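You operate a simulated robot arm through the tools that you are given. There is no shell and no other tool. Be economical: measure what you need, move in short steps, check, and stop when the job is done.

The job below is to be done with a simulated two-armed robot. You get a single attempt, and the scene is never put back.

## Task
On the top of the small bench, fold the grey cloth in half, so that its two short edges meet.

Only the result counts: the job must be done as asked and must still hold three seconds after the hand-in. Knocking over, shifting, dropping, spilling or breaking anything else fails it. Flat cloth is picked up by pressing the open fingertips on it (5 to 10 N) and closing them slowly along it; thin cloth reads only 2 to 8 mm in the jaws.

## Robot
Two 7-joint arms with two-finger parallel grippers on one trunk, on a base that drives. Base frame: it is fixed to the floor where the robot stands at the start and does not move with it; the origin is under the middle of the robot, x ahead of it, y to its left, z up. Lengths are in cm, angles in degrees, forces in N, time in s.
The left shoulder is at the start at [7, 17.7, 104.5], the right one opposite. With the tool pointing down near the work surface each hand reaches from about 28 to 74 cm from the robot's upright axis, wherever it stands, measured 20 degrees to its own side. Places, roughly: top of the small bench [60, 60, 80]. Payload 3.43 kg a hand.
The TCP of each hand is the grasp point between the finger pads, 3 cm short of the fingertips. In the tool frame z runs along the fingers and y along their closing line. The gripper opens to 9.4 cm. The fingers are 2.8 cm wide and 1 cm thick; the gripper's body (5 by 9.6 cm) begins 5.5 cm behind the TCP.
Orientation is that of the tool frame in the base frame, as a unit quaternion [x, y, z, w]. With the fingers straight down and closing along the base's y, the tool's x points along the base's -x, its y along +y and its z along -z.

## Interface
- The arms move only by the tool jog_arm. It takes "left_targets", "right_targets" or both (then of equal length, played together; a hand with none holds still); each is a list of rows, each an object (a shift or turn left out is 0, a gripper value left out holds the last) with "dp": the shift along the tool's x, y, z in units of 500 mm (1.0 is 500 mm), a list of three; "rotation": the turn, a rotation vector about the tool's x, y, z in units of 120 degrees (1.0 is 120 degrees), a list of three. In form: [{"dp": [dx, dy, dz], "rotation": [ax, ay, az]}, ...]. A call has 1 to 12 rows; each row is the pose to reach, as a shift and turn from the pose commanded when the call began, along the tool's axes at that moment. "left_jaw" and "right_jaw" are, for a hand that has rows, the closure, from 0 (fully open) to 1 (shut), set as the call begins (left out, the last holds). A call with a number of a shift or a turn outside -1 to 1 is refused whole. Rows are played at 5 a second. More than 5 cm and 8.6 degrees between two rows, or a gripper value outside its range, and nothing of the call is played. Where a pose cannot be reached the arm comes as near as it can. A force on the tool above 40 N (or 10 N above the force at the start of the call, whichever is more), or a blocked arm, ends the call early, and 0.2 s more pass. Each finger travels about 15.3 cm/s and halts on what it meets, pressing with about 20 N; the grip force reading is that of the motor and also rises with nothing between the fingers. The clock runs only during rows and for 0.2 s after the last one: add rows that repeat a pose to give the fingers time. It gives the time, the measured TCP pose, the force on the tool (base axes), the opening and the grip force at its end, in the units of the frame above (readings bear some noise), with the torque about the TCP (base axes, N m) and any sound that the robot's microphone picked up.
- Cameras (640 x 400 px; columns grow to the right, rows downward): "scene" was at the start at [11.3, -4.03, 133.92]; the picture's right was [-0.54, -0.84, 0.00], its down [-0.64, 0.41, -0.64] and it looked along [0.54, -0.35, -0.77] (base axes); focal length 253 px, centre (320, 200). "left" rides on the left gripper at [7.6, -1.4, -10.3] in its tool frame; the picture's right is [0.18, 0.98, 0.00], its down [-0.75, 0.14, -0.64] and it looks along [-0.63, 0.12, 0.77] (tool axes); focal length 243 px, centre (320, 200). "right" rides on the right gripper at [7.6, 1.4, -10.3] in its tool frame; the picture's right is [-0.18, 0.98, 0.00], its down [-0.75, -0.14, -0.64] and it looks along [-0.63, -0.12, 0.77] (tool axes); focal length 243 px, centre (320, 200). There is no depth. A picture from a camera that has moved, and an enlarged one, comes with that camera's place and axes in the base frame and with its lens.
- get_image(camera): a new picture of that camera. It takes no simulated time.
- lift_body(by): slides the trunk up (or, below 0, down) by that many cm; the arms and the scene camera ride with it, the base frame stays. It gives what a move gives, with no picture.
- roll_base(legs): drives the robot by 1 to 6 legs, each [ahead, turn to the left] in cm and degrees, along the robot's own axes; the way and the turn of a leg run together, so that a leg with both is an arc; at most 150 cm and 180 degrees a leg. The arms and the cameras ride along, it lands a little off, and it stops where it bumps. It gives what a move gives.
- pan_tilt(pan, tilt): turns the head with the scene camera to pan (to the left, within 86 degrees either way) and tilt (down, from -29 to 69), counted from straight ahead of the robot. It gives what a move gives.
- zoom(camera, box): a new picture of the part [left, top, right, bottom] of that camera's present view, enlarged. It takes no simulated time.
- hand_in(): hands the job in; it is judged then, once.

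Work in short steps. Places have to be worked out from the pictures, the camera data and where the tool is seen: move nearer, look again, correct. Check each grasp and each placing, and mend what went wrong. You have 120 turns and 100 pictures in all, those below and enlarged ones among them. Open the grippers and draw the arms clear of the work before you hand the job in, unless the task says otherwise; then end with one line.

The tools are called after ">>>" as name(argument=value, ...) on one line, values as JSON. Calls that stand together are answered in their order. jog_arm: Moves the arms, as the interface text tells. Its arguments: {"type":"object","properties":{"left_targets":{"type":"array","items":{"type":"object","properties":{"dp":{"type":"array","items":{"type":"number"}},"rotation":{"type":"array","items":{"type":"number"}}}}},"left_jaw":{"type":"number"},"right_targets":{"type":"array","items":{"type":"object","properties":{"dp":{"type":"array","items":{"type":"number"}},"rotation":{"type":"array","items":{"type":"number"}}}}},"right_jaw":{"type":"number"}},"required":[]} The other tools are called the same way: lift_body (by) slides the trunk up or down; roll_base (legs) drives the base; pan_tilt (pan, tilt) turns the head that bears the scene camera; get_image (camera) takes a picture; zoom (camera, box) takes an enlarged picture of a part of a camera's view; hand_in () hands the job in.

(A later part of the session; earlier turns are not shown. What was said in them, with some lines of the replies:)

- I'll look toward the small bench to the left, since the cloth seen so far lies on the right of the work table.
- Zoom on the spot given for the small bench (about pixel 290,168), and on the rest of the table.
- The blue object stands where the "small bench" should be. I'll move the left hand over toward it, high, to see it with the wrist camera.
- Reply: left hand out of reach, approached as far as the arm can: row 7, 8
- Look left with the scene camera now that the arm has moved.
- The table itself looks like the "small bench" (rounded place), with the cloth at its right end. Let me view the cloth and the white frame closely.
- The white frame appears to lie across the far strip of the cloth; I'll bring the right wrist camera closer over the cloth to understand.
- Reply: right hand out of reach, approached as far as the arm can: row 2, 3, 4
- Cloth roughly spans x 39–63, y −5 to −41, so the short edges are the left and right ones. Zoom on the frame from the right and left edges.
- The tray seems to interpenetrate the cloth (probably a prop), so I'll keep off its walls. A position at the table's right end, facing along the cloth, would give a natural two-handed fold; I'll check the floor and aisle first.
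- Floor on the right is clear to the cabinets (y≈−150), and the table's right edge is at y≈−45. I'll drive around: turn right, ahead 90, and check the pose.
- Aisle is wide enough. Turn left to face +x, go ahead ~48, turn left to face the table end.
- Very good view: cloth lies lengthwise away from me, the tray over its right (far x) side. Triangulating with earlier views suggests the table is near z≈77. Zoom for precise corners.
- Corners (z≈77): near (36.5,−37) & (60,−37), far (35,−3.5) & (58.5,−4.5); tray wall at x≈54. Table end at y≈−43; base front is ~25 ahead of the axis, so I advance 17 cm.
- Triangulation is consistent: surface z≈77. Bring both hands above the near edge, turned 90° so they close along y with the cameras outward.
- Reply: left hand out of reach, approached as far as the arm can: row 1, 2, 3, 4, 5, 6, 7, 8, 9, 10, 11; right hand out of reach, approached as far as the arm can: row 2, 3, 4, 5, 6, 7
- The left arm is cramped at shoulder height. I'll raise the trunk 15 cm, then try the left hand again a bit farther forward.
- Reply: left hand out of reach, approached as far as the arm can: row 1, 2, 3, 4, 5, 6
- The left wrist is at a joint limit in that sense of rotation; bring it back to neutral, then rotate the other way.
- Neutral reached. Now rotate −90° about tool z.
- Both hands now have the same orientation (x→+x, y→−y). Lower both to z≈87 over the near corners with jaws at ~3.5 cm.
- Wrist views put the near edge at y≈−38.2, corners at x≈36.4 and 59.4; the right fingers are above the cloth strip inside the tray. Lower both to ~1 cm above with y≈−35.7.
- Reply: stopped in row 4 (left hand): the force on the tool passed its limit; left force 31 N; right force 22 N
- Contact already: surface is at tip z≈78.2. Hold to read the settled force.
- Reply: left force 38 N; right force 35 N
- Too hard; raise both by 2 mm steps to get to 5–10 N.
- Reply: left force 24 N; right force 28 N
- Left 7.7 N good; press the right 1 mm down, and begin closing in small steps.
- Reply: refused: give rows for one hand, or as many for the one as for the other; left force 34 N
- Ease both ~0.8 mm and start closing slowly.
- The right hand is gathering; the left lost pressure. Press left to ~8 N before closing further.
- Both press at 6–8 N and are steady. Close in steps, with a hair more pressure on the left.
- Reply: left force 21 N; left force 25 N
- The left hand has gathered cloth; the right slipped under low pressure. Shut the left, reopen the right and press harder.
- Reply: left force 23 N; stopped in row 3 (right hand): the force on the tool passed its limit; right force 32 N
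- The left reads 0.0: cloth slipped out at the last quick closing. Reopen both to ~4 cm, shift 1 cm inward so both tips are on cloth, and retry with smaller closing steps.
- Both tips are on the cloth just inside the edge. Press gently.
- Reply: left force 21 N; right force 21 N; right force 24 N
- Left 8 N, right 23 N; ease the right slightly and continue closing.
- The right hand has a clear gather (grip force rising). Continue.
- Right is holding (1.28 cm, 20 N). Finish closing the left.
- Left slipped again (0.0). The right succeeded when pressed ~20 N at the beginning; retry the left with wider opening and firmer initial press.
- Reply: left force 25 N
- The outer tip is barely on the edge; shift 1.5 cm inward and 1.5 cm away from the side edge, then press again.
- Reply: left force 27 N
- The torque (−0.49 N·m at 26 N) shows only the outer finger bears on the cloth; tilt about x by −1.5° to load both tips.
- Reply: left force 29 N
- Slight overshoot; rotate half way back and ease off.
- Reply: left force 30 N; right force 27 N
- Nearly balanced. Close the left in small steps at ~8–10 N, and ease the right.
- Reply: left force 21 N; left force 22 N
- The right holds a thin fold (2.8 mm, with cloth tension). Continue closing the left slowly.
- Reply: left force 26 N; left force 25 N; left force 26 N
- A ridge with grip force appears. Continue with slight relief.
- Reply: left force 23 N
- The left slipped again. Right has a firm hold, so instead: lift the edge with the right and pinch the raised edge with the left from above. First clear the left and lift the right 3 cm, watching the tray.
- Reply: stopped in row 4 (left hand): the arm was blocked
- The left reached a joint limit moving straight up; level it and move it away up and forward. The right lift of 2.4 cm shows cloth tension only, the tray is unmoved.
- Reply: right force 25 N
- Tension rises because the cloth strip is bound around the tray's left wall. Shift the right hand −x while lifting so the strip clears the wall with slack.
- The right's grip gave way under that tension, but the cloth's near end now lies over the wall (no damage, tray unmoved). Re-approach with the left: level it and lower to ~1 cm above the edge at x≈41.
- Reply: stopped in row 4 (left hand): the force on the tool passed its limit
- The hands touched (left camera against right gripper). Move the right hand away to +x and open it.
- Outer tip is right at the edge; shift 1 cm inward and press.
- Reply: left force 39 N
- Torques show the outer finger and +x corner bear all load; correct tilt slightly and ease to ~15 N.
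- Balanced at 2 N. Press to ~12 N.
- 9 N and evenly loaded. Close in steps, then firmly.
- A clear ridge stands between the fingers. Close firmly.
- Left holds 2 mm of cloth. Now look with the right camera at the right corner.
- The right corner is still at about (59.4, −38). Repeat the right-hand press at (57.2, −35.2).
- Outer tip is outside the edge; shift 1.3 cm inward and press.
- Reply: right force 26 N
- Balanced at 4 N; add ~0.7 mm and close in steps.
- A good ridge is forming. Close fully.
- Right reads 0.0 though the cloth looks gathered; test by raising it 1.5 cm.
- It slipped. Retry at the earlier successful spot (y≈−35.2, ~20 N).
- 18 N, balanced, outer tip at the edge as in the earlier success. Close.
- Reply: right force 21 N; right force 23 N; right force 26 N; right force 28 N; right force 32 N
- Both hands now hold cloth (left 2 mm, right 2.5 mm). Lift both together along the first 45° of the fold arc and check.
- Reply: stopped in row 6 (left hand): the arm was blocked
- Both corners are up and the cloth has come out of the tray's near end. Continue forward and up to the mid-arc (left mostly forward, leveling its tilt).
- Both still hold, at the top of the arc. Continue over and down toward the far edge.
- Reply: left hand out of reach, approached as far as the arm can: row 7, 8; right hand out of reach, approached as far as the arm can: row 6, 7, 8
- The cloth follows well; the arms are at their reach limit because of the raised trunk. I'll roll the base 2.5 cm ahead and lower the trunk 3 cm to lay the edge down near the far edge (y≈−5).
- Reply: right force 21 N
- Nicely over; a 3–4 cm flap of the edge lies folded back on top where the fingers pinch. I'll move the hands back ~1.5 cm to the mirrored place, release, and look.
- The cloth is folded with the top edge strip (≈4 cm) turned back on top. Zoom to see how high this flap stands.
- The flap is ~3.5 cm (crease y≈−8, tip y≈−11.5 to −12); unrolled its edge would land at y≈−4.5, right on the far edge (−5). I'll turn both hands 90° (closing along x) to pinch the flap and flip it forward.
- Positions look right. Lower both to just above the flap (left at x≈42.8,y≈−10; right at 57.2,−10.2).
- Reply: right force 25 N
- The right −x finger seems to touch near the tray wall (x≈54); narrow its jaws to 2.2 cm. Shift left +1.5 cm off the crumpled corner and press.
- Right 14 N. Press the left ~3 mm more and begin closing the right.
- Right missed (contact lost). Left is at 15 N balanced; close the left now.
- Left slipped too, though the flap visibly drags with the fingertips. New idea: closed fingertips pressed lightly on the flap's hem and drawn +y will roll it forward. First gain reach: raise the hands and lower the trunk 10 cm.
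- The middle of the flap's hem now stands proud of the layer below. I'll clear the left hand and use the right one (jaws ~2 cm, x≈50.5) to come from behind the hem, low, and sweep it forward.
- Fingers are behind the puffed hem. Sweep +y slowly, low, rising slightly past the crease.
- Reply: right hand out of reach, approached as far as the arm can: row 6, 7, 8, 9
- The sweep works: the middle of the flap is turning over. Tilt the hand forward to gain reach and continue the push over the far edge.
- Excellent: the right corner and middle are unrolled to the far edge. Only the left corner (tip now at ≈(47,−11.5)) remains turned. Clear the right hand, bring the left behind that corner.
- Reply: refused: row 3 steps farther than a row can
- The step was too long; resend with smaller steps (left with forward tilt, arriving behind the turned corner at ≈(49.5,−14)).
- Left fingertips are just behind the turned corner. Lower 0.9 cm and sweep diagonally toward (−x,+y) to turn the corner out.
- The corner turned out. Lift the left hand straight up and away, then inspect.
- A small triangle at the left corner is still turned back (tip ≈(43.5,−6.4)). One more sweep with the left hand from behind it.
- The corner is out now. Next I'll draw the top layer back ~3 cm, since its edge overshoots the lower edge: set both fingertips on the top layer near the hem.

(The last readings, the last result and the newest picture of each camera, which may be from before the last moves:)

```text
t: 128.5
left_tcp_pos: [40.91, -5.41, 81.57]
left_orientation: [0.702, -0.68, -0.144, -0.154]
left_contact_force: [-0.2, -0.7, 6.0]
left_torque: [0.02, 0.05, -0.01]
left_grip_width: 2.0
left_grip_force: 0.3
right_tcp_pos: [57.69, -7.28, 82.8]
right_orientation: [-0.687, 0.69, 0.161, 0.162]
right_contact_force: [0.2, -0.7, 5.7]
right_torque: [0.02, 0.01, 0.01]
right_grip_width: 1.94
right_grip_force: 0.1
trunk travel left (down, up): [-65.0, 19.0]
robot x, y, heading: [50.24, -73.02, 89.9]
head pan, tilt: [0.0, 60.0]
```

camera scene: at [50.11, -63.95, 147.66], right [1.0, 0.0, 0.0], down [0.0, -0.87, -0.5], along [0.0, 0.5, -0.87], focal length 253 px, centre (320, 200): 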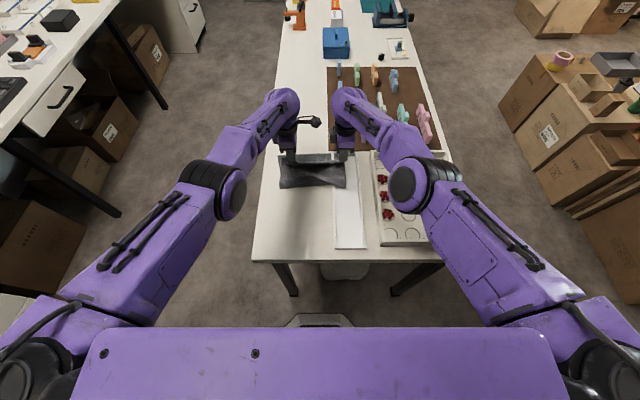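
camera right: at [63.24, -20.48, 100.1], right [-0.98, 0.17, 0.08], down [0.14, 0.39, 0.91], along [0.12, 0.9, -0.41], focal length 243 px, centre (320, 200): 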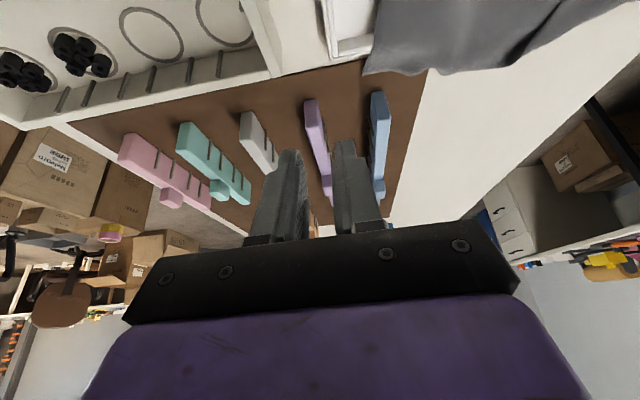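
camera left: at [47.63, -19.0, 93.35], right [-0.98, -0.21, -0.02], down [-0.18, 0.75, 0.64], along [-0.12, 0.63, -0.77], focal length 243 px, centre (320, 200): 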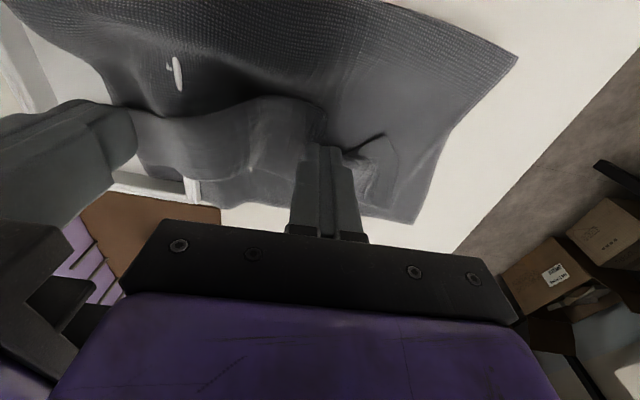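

Both press at ~6 N. Draw the top layer back (left 3 cm, right 2 cm), then lift.

>>> jog_arm(left_targets=[{"dp": [0.014, 0, -0.006]}, {"dp": [0.027, 0, -0.012]}, {"dp": [0.041, 0, -0.018]}, {"dp": [0.055, 0, -0.025]}, {"dp": [0.055, 0, -0.025]}], right_targets=[{"dp": [0.009, 0, -0.0045]}, {"dp": [0.018, 0, -0.009]}, {"dp": [0.027, 0, -0.0135]}, {"dp": [0.036, 0, -0.018]}, {"dp": [0.036, 0, -0.018]}])

>>> jog_arm(left_targets=[{"dp": [-0.02, 0, -0.045]}, {"dp": [-0.04, 0.06, -0.1]}, {"dp": [-0.04, 0.13, -0.15]}, {"dp": [-0.04, 0.21, -0.17]}], right_targets=[{"dp": [-0.02, 0, -0.045]}, {"dp": [-0.04, -0.06, -0.1]}, {"dp": [-0.04, -0.13, -0.15]}, {"dp": [-0.04, -0.21, -0.17]}])

>>> zoom(camera="scene", box=[260, 90, 380, 180])

```text
t: 129.7
left_tcp_pos: [41.03, -8.43, 81.64]
left_orientation: [0.702, -0.681, -0.144, -0.154]
left_contact_force: [0.1, 3.6, 15.7]
left_torque: [0.07, 0.18, -0.04]
left_grip_width: 1.96
left_grip_force: 0.1
right_tcp_pos: [58.02, -9.35, 82.81]
right_orientation: [-0.684, 0.694, 0.16, 0.159]
right_contact_force: [-0.4, 0.7, -0.3]
right_torque: [0.01, 0.04, -0.02]
right_grip_width: 1.98
right_grip_force: 0.0
trunk travel left (down, up): [-65.0, 19.0]
robot x, y, heading: [50.39, -73.2, 89.7]
head pan, tilt: [0.0, 60.0]
```

```text
t: 130.7
left_tcp_pos: [30.33, -10.28, 89.68]
left_orientation: [0.703, -0.68, -0.142, -0.153]
left_contact_force: [0.1, -0.2, 0.7]
left_torque: [0.01, -0.01, 0.03]
left_grip_width: 1.96
left_grip_force: 0.1
right_tcp_pos: [68.06, -11.47, 91.54]
right_orientation: [-0.688, 0.69, 0.16, 0.162]
right_contact_force: [0.2, -0.8, 0.7]
right_torque: [-0.01, 0.02, 0.01]
right_grip_width: 1.96
right_grip_force: 0.0
trunk travel left (down, up): [-65.0, 19.0]
robot x, y, heading: [50.55, -73.15, 89.7]
head pan, tilt: [0.0, 60.0]
```

```text
4.44 times, centred on (320, 135) of scene
camera zoom: at [50.04, -61.57, 135.16], right [1.0, 0.0, 0.0], down [0.0, -0.87, -0.5], along [0.0, 0.5, -0.87], focal length 1125 px, centre (320, 489)
```

zoom: 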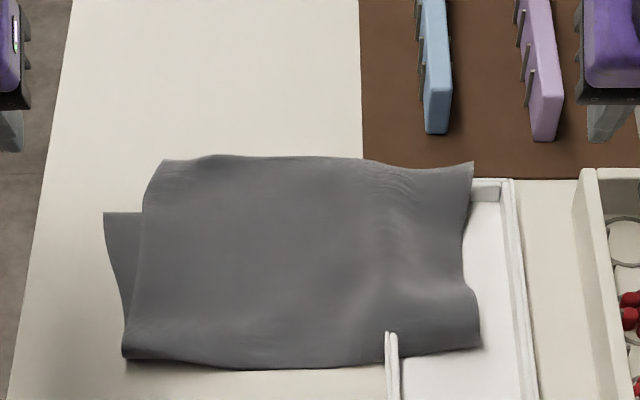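

Now a clean two-layer rectangle; the top edge is at y≈−2.8, while the lower edge's left corner shows at (35.5,−7). I'll press the exposed lower-left corner with the left fingertips and draw it toward (+x,+y) under the top.

>>> jog_arm(left_targets=[{"dp": [0, -0.064, 0]}, {"dp": [0, -0.128, 0]}, {"dp": [0.03, -0.128, 0.06]}, {"dp": [0.055, -0.128, 0.12]}, {"dp": [0.067, -0.128, 0.145]}, {"dp": [0.072, -0.128, 0.156]}, {"dp": [0.072, -0.128, 0.156]}], left_jaw=1.0)

>>> zoom(camera="left", box=[160, 0, 480, 220])

```text
t: 132.3
left_tcp_pos: [36.94, -10.24, 81.5]
left_orientation: [0.701, -0.681, -0.144, -0.155]
left_contact_force: [-0.3, 1.6, 9.5]
left_torque: [0.02, 0.0, -0.01]
left_grip_width: 0.0
left_grip_force: 20.5
right_tcp_pos: [68.19, -11.41, 91.65]
right_orientation: [-0.687, 0.69, 0.16, 0.162]
right_contact_force: [0.7, 0.6, -0.3]
right_torque: [-0.01, -0.02, 0.01]
right_grip_width: 1.96
right_grip_force: 0.0
trunk travel left (down, up): [-65.0, 19.0]
robot x, y, heading: [50.65, -73.65, 89.6]
head pan, tilt: [0.0, 60.0]
```

```text
1.82 times, centred on (320, 110) of left
camera zoom: at [38.52, -21.25, 87.58], right [-0.98, -0.2, -0.1], down [-0.17, 0.42, 0.89], along [-0.13, 0.89, -0.44], focal length 441 px, centre (320, 364)
```

zoom: 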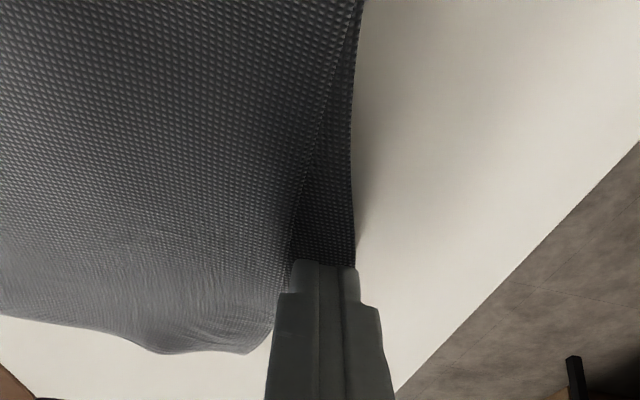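

The fingertips sit on the exposed strip (9.5 N). Draw it +4 cm in y and +2 cm in x.

>>> jog_arm(left_targets=[{"dp": [-0.015, -0.008, 0.0065]}, {"dp": [-0.03, -0.016, 0.013]}, {"dp": [-0.044, -0.024, 0.02]}, {"dp": [-0.058, -0.032, 0.0265]}, {"dp": [-0.073, -0.04, 0.033]}, {"dp": [-0.073, -0.04, 0.033]}])

>>> jog_arm(left_targets=[{"dp": [-0.02, 0, -0.045]}, {"dp": [-0.04, 0.06, -0.1]}, {"dp": [-0.04, 0.13, -0.15]}, {"dp": [-0.04, 0.2, -0.17]}])

>>> zoom(camera="scene", box=[260, 90, 380, 180])

```text
t: 133.7
left_tcp_pos: [38.83, -6.09, 81.37]
left_orientation: [0.702, -0.68, -0.143, -0.154]
left_contact_force: [-0.6, -1.4, 7.2]
left_torque: [-0.04, -0.01, 0.0]
left_grip_width: 0.01
left_grip_force: 20.0
right_tcp_pos: [68.15, -11.39, 91.52]
right_orientation: [-0.687, 0.691, 0.16, 0.161]
right_contact_force: [0.5, -0.5, -0.1]
right_torque: [0.0, 0.0, -0.02]
right_grip_width: 1.97
right_grip_force: 0.1
trunk travel left (down, up): [-65.0, 19.0]
robot x, y, heading: [50.2, -73.12, 90.0]
head pan, tilt: [0.0, 60.0]
```

```text
t: 134.7
left_tcp_pos: [28.7, -8.05, 89.46]
left_orientation: [0.703, -0.68, -0.142, -0.153]
left_contact_force: [0.0, 0.4, 0.2]
left_torque: [0.01, -0.03, 0.01]
left_grip_width: 0.0
left_grip_force: 20.2
right_tcp_pos: [68.11, -11.45, 91.52]
right_orientation: [-0.687, 0.69, 0.159, 0.162]
right_contact_force: [0.1, 0.4, 0.5]
right_torque: [0.0, 0.01, 0.02]
right_grip_width: 1.95
right_grip_force: 0.0
trunk travel left (down, up): [-65.0, 19.0]
robot x, y, heading: [50.45, -73.75, 89.9]
head pan, tilt: [0.0, 60.0]
```

```text
4.44 times, centred on (320, 135) of scene
camera zoom: at [49.92, -61.54, 135.16], right [1.0, 0.0, 0.0], down [0.0, -0.87, -0.5], along [0.0, 0.5, -0.87], focal length 1125 px, centre (320, 489)
```

zoom: 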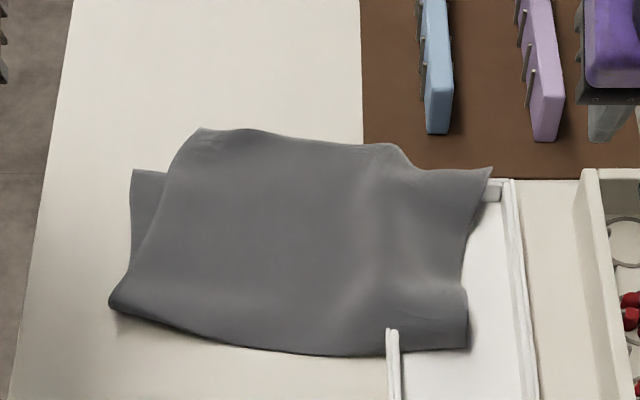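

Both layers moved together; the top overhangs the lower by ~3.4 cm in y (left side) and sits ~4 cm to +x. The overhang lies directly on the table, so I'll press only that overhanging corner and draw it back.

>>> jog_arm(left_targets=[{"dp": [-0.03, -0.07, 0.012]}, {"dp": [-0.055, -0.14, 0.023]}, {"dp": [-0.08, -0.21, 0.035]}, {"dp": [-0.103, -0.272, 0.046]}, {"dp": [-0.08, -0.272, 0.096]}, {"dp": [-0.057, -0.272, 0.146]}, {"dp": [-0.044, -0.272, 0.176]}, {"dp": [-0.036, -0.272, 0.192]}, {"dp": [-0.036, -0.272, 0.192]}])

```text
t: 136.7
left_tcp_pos: [42.16, -2.08, 81.93]
left_orientation: [0.703, -0.68, -0.143, -0.152]
left_contact_force: [-0.7, -0.5, 0.0]
left_torque: [-0.02, 0.01, -0.04]
left_grip_width: 0.0
left_grip_force: 19.9
right_tcp_pos: [68.14, -11.42, 91.55]
right_orientation: [-0.686, 0.691, 0.16, 0.162]
right_contact_force: [0.2, 0.4, -0.5]
right_torque: [0.02, -0.01, -0.02]
right_grip_width: 1.98
right_grip_force: 0.0
trunk travel left (down, up): [-65.0, 19.0]
robot x, y, heading: [50.31, -73.32, 89.8]
head pan, tilt: [0.0, 60.0]
```

>>> jog_arm(left_targets=[{"dp": [0.0045, 0, 0.01]}, {"dp": [0.005, 0, 0.011]}, {"dp": [0.005, 0, 0.011]}])

>>> jog_arm(left_targets=[{"dp": [0.01, 0.013, -0.0045]}, {"dp": [0.02, 0.026, -0.009]}, {"dp": [0.03, 0.039, -0.0135]}, {"dp": [0.04, 0.052, -0.018]}, {"dp": [0.05, 0.065, -0.022]}, {"dp": [0.058, 0.076, -0.026]}, {"dp": [0.058, 0.076, -0.026]}])

>>> jog_arm(left_targets=[{"dp": [-0.02, 0, -0.045]}, {"dp": [-0.04, 0.06, -0.1]}, {"dp": [-0.04, 0.13, -0.15]}, {"dp": [-0.04, 0.2, -0.17]}])

>>> zoom(camera="scene", box=[260, 90, 380, 180])

```text
t: 137.5
left_tcp_pos: [42.22, -2.14, 81.49]
left_orientation: [0.702, -0.681, -0.143, -0.154]
left_contact_force: [-0.7, 1.8, 7.5]
left_torque: [0.03, -0.01, 0.02]
left_grip_width: 0.01
left_grip_force: 19.7
right_tcp_pos: [68.15, -11.47, 91.65]
right_orientation: [-0.687, 0.69, 0.161, 0.162]
right_contact_force: [-0.1, -0.6, -0.1]
right_torque: [0.01, -0.01, -0.02]
right_grip_width: 1.97
right_grip_force: 0.1
trunk travel left (down, up): [-65.0, 19.0]
robot x, y, heading: [50.2, -73.47, 90.0]
head pan, tilt: [0.0, 60.0]
```

```text
t: 139.1
left_tcp_pos: [38.66, -5.44, 81.38]
left_orientation: [0.702, -0.68, -0.144, -0.154]
left_contact_force: [2.5, 2.0, 14.3]
left_torque: [0.05, -0.03, -0.01]
left_grip_width: 0.02
left_grip_force: 19.7
right_tcp_pos: [68.26, -11.59, 91.67]
right_orientation: [-0.686, 0.691, 0.16, 0.162]
right_contact_force: [-0.2, -0.2, 0.1]
right_torque: [0.0, 0.01, -0.01]
right_grip_width: 1.96
right_grip_force: 0.0
trunk travel left (down, up): [-65.0, 19.0]
robot x, y, heading: [50.45, -73.32, 90.0]
head pan, tilt: [0.0, 60.0]
```

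```text
t: 140.1
left_tcp_pos: [28.26, -7.36, 89.62]
left_orientation: [0.703, -0.68, -0.142, -0.153]
left_contact_force: [-0.2, -0.6, -0.5]
left_torque: [0.02, -0.03, -0.03]
left_grip_width: 0.0
left_grip_force: 20.2
right_tcp_pos: [67.96, -11.43, 91.59]
right_orientation: [-0.686, 0.691, 0.159, 0.162]
right_contact_force: [0.2, 0.2, -0.3]
right_torque: [-0.02, -0.04, -0.06]
right_grip_width: 1.98
right_grip_force: 0.0
trunk travel left (down, up): [-65.0, 19.0]
robot x, y, heading: [50.44, -73.26, 89.7]
head pan, tilt: [0.0, 60.0]
```

```text
4.44 times, centred on (320, 135) of scene
camera zoom: at [49.92, -61.53, 135.16], right [1.0, 0.0, 0.0], down [0.0, -0.87, -0.5], along [0.0, 0.5, -0.87], focal length 1125 px, centre (320, 489)
```

zoom: 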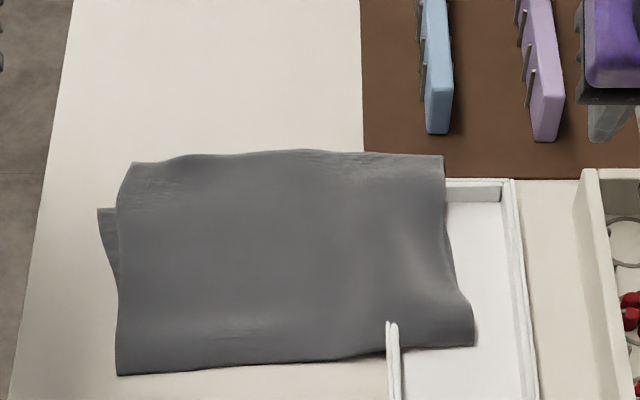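

Better: x offset now ~2 cm; the left lower edge is 3.7 cm short of the top edge. Only the tip's rear corner touches, so I can press right at the hem and pull 3 cm without touching the lower layer.

>>> jog_arm(left_targets=[{"dp": [-0.025, -0.07, 0.011]}, {"dp": [-0.05, -0.14, 0.023]}, {"dp": [-0.076, -0.208, 0.034]}, {"dp": [-0.05, -0.208, 0.09]}, {"dp": [-0.028, -0.208, 0.14]}, {"dp": [-0.013, -0.208, 0.174]}, {"dp": [-0.013, -0.208, 0.174]}])

>>> jog_arm(left_targets=[{"dp": [0.004, 0, 0.009]}, {"dp": [0.006, 0, 0.013]}, {"dp": [0.006, 0, 0.013]}])

```text
t: 141.7
left_tcp_pos: [38.99, -2.84, 82.31]
left_orientation: [0.702, -0.681, -0.143, -0.153]
left_contact_force: [-0.5, 0.5, -0.6]
left_torque: [-0.02, 0.0, 0.01]
left_grip_width: 0.01
left_grip_force: 19.4
right_tcp_pos: [68.21, -11.48, 91.64]
right_orientation: [-0.687, 0.69, 0.161, 0.162]
right_contact_force: [0.0, -1.2, 0.0]
right_torque: [-0.05, 0.01, 0.0]
right_grip_width: 1.97
right_grip_force: 0.0
trunk travel left (down, up): [-65.0, 19.0]
robot x, y, heading: [50.2, -73.34, 90.1]
head pan, tilt: [0.0, 60.0]
```

```text
t: 142.5
left_tcp_pos: [39.05, -2.68, 81.45]
left_orientation: [0.702, -0.681, -0.143, -0.153]
left_contact_force: [0.0, 0.3, 1.0]
left_torque: [0.0, -0.01, 0.01]
left_grip_width: 0.0
left_grip_force: 19.8
right_tcp_pos: [68.14, -11.48, 91.64]
right_orientation: [-0.687, 0.691, 0.159, 0.163]
right_contact_force: [-0.1, 0.8, -0.6]
right_torque: [0.03, 0.01, 0.03]
right_grip_width: 2.0
right_grip_force: 0.1
trunk travel left (down, up): [-65.0, 19.0]
robot x, y, heading: [50.52, -73.28, 89.7]
head pan, tilt: [0.0, 60.0]
```

>>> jog_arm(left_targets=[{"dp": [0.009, 0, -0.01]}, {"dp": [0.014, 0, -0.003]}, {"dp": [0.016, 0, 0.001]}, {"dp": [0.016, 0, 0.001]}, {"dp": [0.026, 0.005, -0.0035]}, {"dp": [0.036, 0.01, -0.008]}, {"dp": [0.046, 0.016, -0.0125]}, {"dp": [0.056, 0.022, -0.017]}, {"dp": [0.066, 0.028, -0.0215]}, {"dp": [0.07, 0.03, -0.023]}, {"dp": [0.07, 0.03, -0.023]}])

>>> jog_arm(left_targets=[{"dp": [-0.02, 0, -0.045]}, {"dp": [-0.04, 0.06, -0.1]}, {"dp": [-0.04, 0.13, -0.15]}, {"dp": [-0.04, 0.2, -0.17]}])

>>> zoom(camera="scene", box=[260, 90, 380, 180])

```text
t: 144.9
left_tcp_pos: [37.59, -6.57, 81.47]
left_orientation: [0.703, -0.679, -0.146, -0.156]
left_contact_force: [1.9, 5.3, 28.7]
left_torque: [0.17, -0.09, 0.0]
left_grip_width: 0.0
left_grip_force: 20.1
right_tcp_pos: [68.19, -11.72, 91.69]
right_orientation: [-0.685, 0.691, 0.162, 0.163]
right_contact_force: [-0.4, -0.6, -0.1]
right_torque: [0.02, 0.0, 0.02]
right_grip_width: 1.96
right_grip_force: 0.0
trunk travel left (down, up): [-65.0, 19.0]
robot x, y, heading: [50.21, -73.29, 89.9]
head pan, tilt: [0.0, 60.0]
```

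```text
t: 145.9
left_tcp_pos: [27.46, -8.38, 89.47]
left_orientation: [0.703, -0.68, -0.143, -0.152]
left_contact_force: [0.4, -1.3, -0.1]
left_torque: [0.01, 0.0, 0.0]
left_grip_width: 0.0
left_grip_force: 20.7
right_tcp_pos: [68.14, -11.53, 91.58]
right_orientation: [-0.686, 0.691, 0.159, 0.163]
right_contact_force: [-0.1, -0.2, 0.4]
right_torque: [0.01, -0.03, -0.01]
right_grip_width: 1.96
right_grip_force: 0.1
trunk travel left (down, up): [-65.0, 19.0]
robot x, y, heading: [50.07, -73.56, 89.7]
head pan, tilt: [0.0, 60.0]
```

```text
4.44 times, centred on (320, 135) of scene
camera zoom: at [49.93, -61.51, 135.15], right [1.0, 0.0, 0.0], down [0.0, -0.87, -0.5], along [0.0, 0.5, -0.87], focal length 1125 px, centre (320, 489)
```

zoom: 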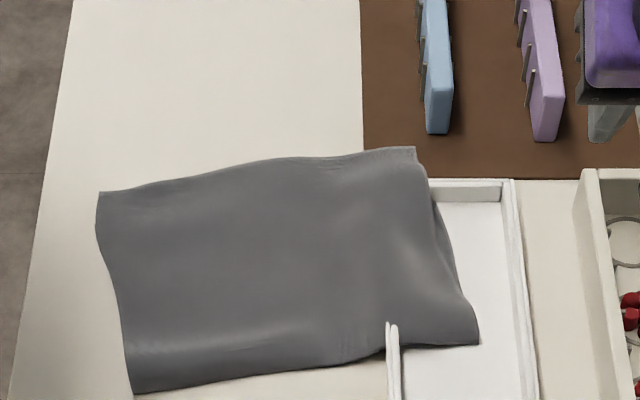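

The left corners now coincide. On the right the top corner (56.6,−1.6) overshoots the lower one by ~3 cm; do the same gentle hem pull there with the right hand, staying clear of the tray's end wall.

>>> jog_arm(right_targets=[{"dp": [-0.04, 0.065, 0.02]}, {"dp": [-0.08, 0.13, 0.04]}, {"dp": [-0.12, 0.195, 0.06]}, {"dp": [-0.164, 0.256, 0.08]}, {"dp": [-0.145, 0.256, 0.125]}, {"dp": [-0.12, 0.256, 0.17]}, {"dp": [-0.1, 0.256, 0.21]}, {"dp": [-0.082, 0.256, 0.248]}, {"dp": [-0.082, 0.256, 0.248]}], right_jaw=1.0)

>>> jog_arm(right_targets=[{"dp": [0.004, 0, 0.008]}, {"dp": [0.006, 0, 0.012]}, {"dp": [0.006, 0, 0.012]}])

```text
t: 147.9
left_tcp_pos: [27.39, -8.31, 89.49]
left_orientation: [0.703, -0.68, -0.142, -0.152]
left_contact_force: [0.6, -0.3, -0.9]
left_torque: [0.02, 0.03, -0.02]
left_grip_width: 0.0
left_grip_force: 19.7
right_tcp_pos: [55.47, -2.12, 82.2]
right_orientation: [-0.687, 0.691, 0.16, 0.162]
right_contact_force: [0.0, -0.4, 0.0]
right_torque: [0.01, 0.01, 0.0]
right_grip_width: 0.01
right_grip_force: 20.2
trunk travel left (down, up): [-65.0, 19.0]
robot x, y, heading: [50.13, -73.3, 89.6]
head pan, tilt: [0.0, 60.0]
```

```text
t: 148.7
left_tcp_pos: [27.56, -8.48, 89.55]
left_orientation: [0.702, -0.681, -0.143, -0.153]
left_contact_force: [-0.6, 0.4, -0.1]
left_torque: [0.01, -0.01, -0.03]
left_grip_width: 0.0
left_grip_force: 20.0
right_tcp_pos: [55.4, -2.05, 81.8]
right_orientation: [-0.686, 0.69, 0.16, 0.163]
right_contact_force: [1.1, -0.5, 12.7]
right_torque: [0.0, -0.03, 0.02]
right_grip_width: 0.01
right_grip_force: 20.0
trunk travel left (down, up): [-65.0, 19.0]
robot x, y, heading: [50.3, -73.15, 89.9]
head pan, tilt: [0.0, 60.0]
```

Contact on the overhang (12.7 N). Pull back 2.6 cm, then lift and retreat.

>>> jog_arm(right_targets=[{"dp": [0.009, -0.003, -0.005]}, {"dp": [0.018, -0.006, -0.01]}, {"dp": [0.027, -0.009, -0.0145]}, {"dp": [0.037, -0.013, -0.0195]}, {"dp": [0.046, -0.016, -0.024]}, {"dp": [0.046, -0.016, -0.024]}])

>>> jog_arm(right_targets=[{"dp": [-0.025, 0, -0.05]}, {"dp": [-0.053, -0.02, -0.108]}, {"dp": [-0.053, -0.08, -0.16]}, {"dp": [-0.04, -0.16, -0.19]}, {"dp": [-0.02, -0.24, -0.2]}])

>>> zoom(camera="scene", box=[260, 90, 380, 180])

```text
t: 150.1
left_tcp_pos: [27.51, -8.23, 89.42]
left_orientation: [0.703, -0.68, -0.142, -0.153]
left_contact_force: [1.2, 0.2, 0.1]
left_torque: [-0.01, 0.0, -0.04]
left_grip_width: 0.0
left_grip_force: 20.2
right_tcp_pos: [56.19, -4.56, 81.48]
right_orientation: [-0.687, 0.69, 0.16, 0.163]
right_contact_force: [-2.7, 10.8, 9.8]
right_torque: [0.14, 0.03, -0.04]
right_grip_width: 0.0
right_grip_force: 19.5
trunk travel left (down, up): [-65.0, 19.0]
robot x, y, heading: [50.59, -73.12, 89.9]
head pan, tilt: [0.0, 60.0]
```

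```text
t: 151.3
left_tcp_pos: [27.66, -8.37, 89.61]
left_orientation: [0.703, -0.68, -0.143, -0.152]
left_contact_force: [-1.3, -0.4, 0.2]
left_torque: [-0.05, 0.02, 0.02]
left_grip_width: 0.01
left_grip_force: 19.7
right_tcp_pos: [68.03, -8.24, 90.85]
right_orientation: [-0.687, 0.69, 0.161, 0.161]
right_contact_force: [-0.2, -0.2, -0.4]
right_torque: [0.03, 0.01, 0.01]
right_grip_width: 0.02
right_grip_force: 20.0
trunk travel left (down, up): [-65.0, 19.0]
robot x, y, heading: [50.51, -73.55, 89.9]
head pan, tilt: [0.0, 60.0]
```

```text
4.44 times, centred on (320, 135) of scene
camera zoom: at [50.23, -61.5, 135.16], right [1.0, 0.0, 0.0], down [0.0, -0.87, -0.5], along [0.0, 0.5, -0.87], focal length 1125 px, centre (320, 489)
```

zoom: 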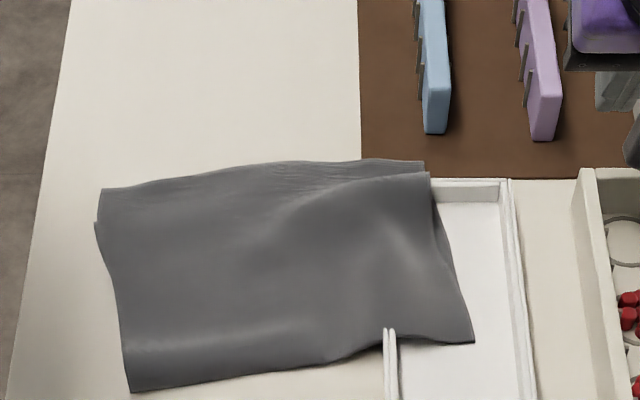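

Both edges now coincide within about 1 cm and the tray is where it was. Open the grippers, withdraw the arms, and hand in.

>>> jog_arm(left_targets=[{"dp": [0, 0.03, -0.06]}, {"dp": [0, 0.08, -0.13]}, {"dp": [0.03, 0.12, -0.19]}], right_targets=[{"dp": [0, -0.03, -0.06]}, {"dp": [0, -0.08, -0.13]}, {"dp": [0.03, -0.12, -0.19]}], left_jaw=0, right_jaw=0)

>>> hand_in()

```text
t: 152.1
left_tcp_pos: [21.32, -13.89, 97.49]
left_orientation: [0.702, -0.681, -0.143, -0.154]
left_contact_force: [-1.2, -0.4, 0.2]
left_torque: [0.03, 0.03, -0.03]
left_grip_width: 9.36
left_grip_force: 0.2
right_tcp_pos: [73.91, -14.1, 98.92]
right_orientation: [-0.687, 0.691, 0.16, 0.162]
right_contact_force: [0.0, -0.2, 0.5]
right_torque: [0.01, 0.01, 0.02]
right_grip_width: 9.38
right_grip_force: 0.1
trunk travel left (down, up): [-65.0, 19.0]
robot x, y, heading: [50.12, -73.5, 89.9]
head pan, tilt: [0.0, 60.0]
```

```text
The job is handed in.
```

I folded the grey cloth in half on the bench top and handed it in: in the last picture the two short edges meet to within about 1 cm and the tray next to it looks unmoved, though the right fingers may have brushed the tray's end wall on the final pull.
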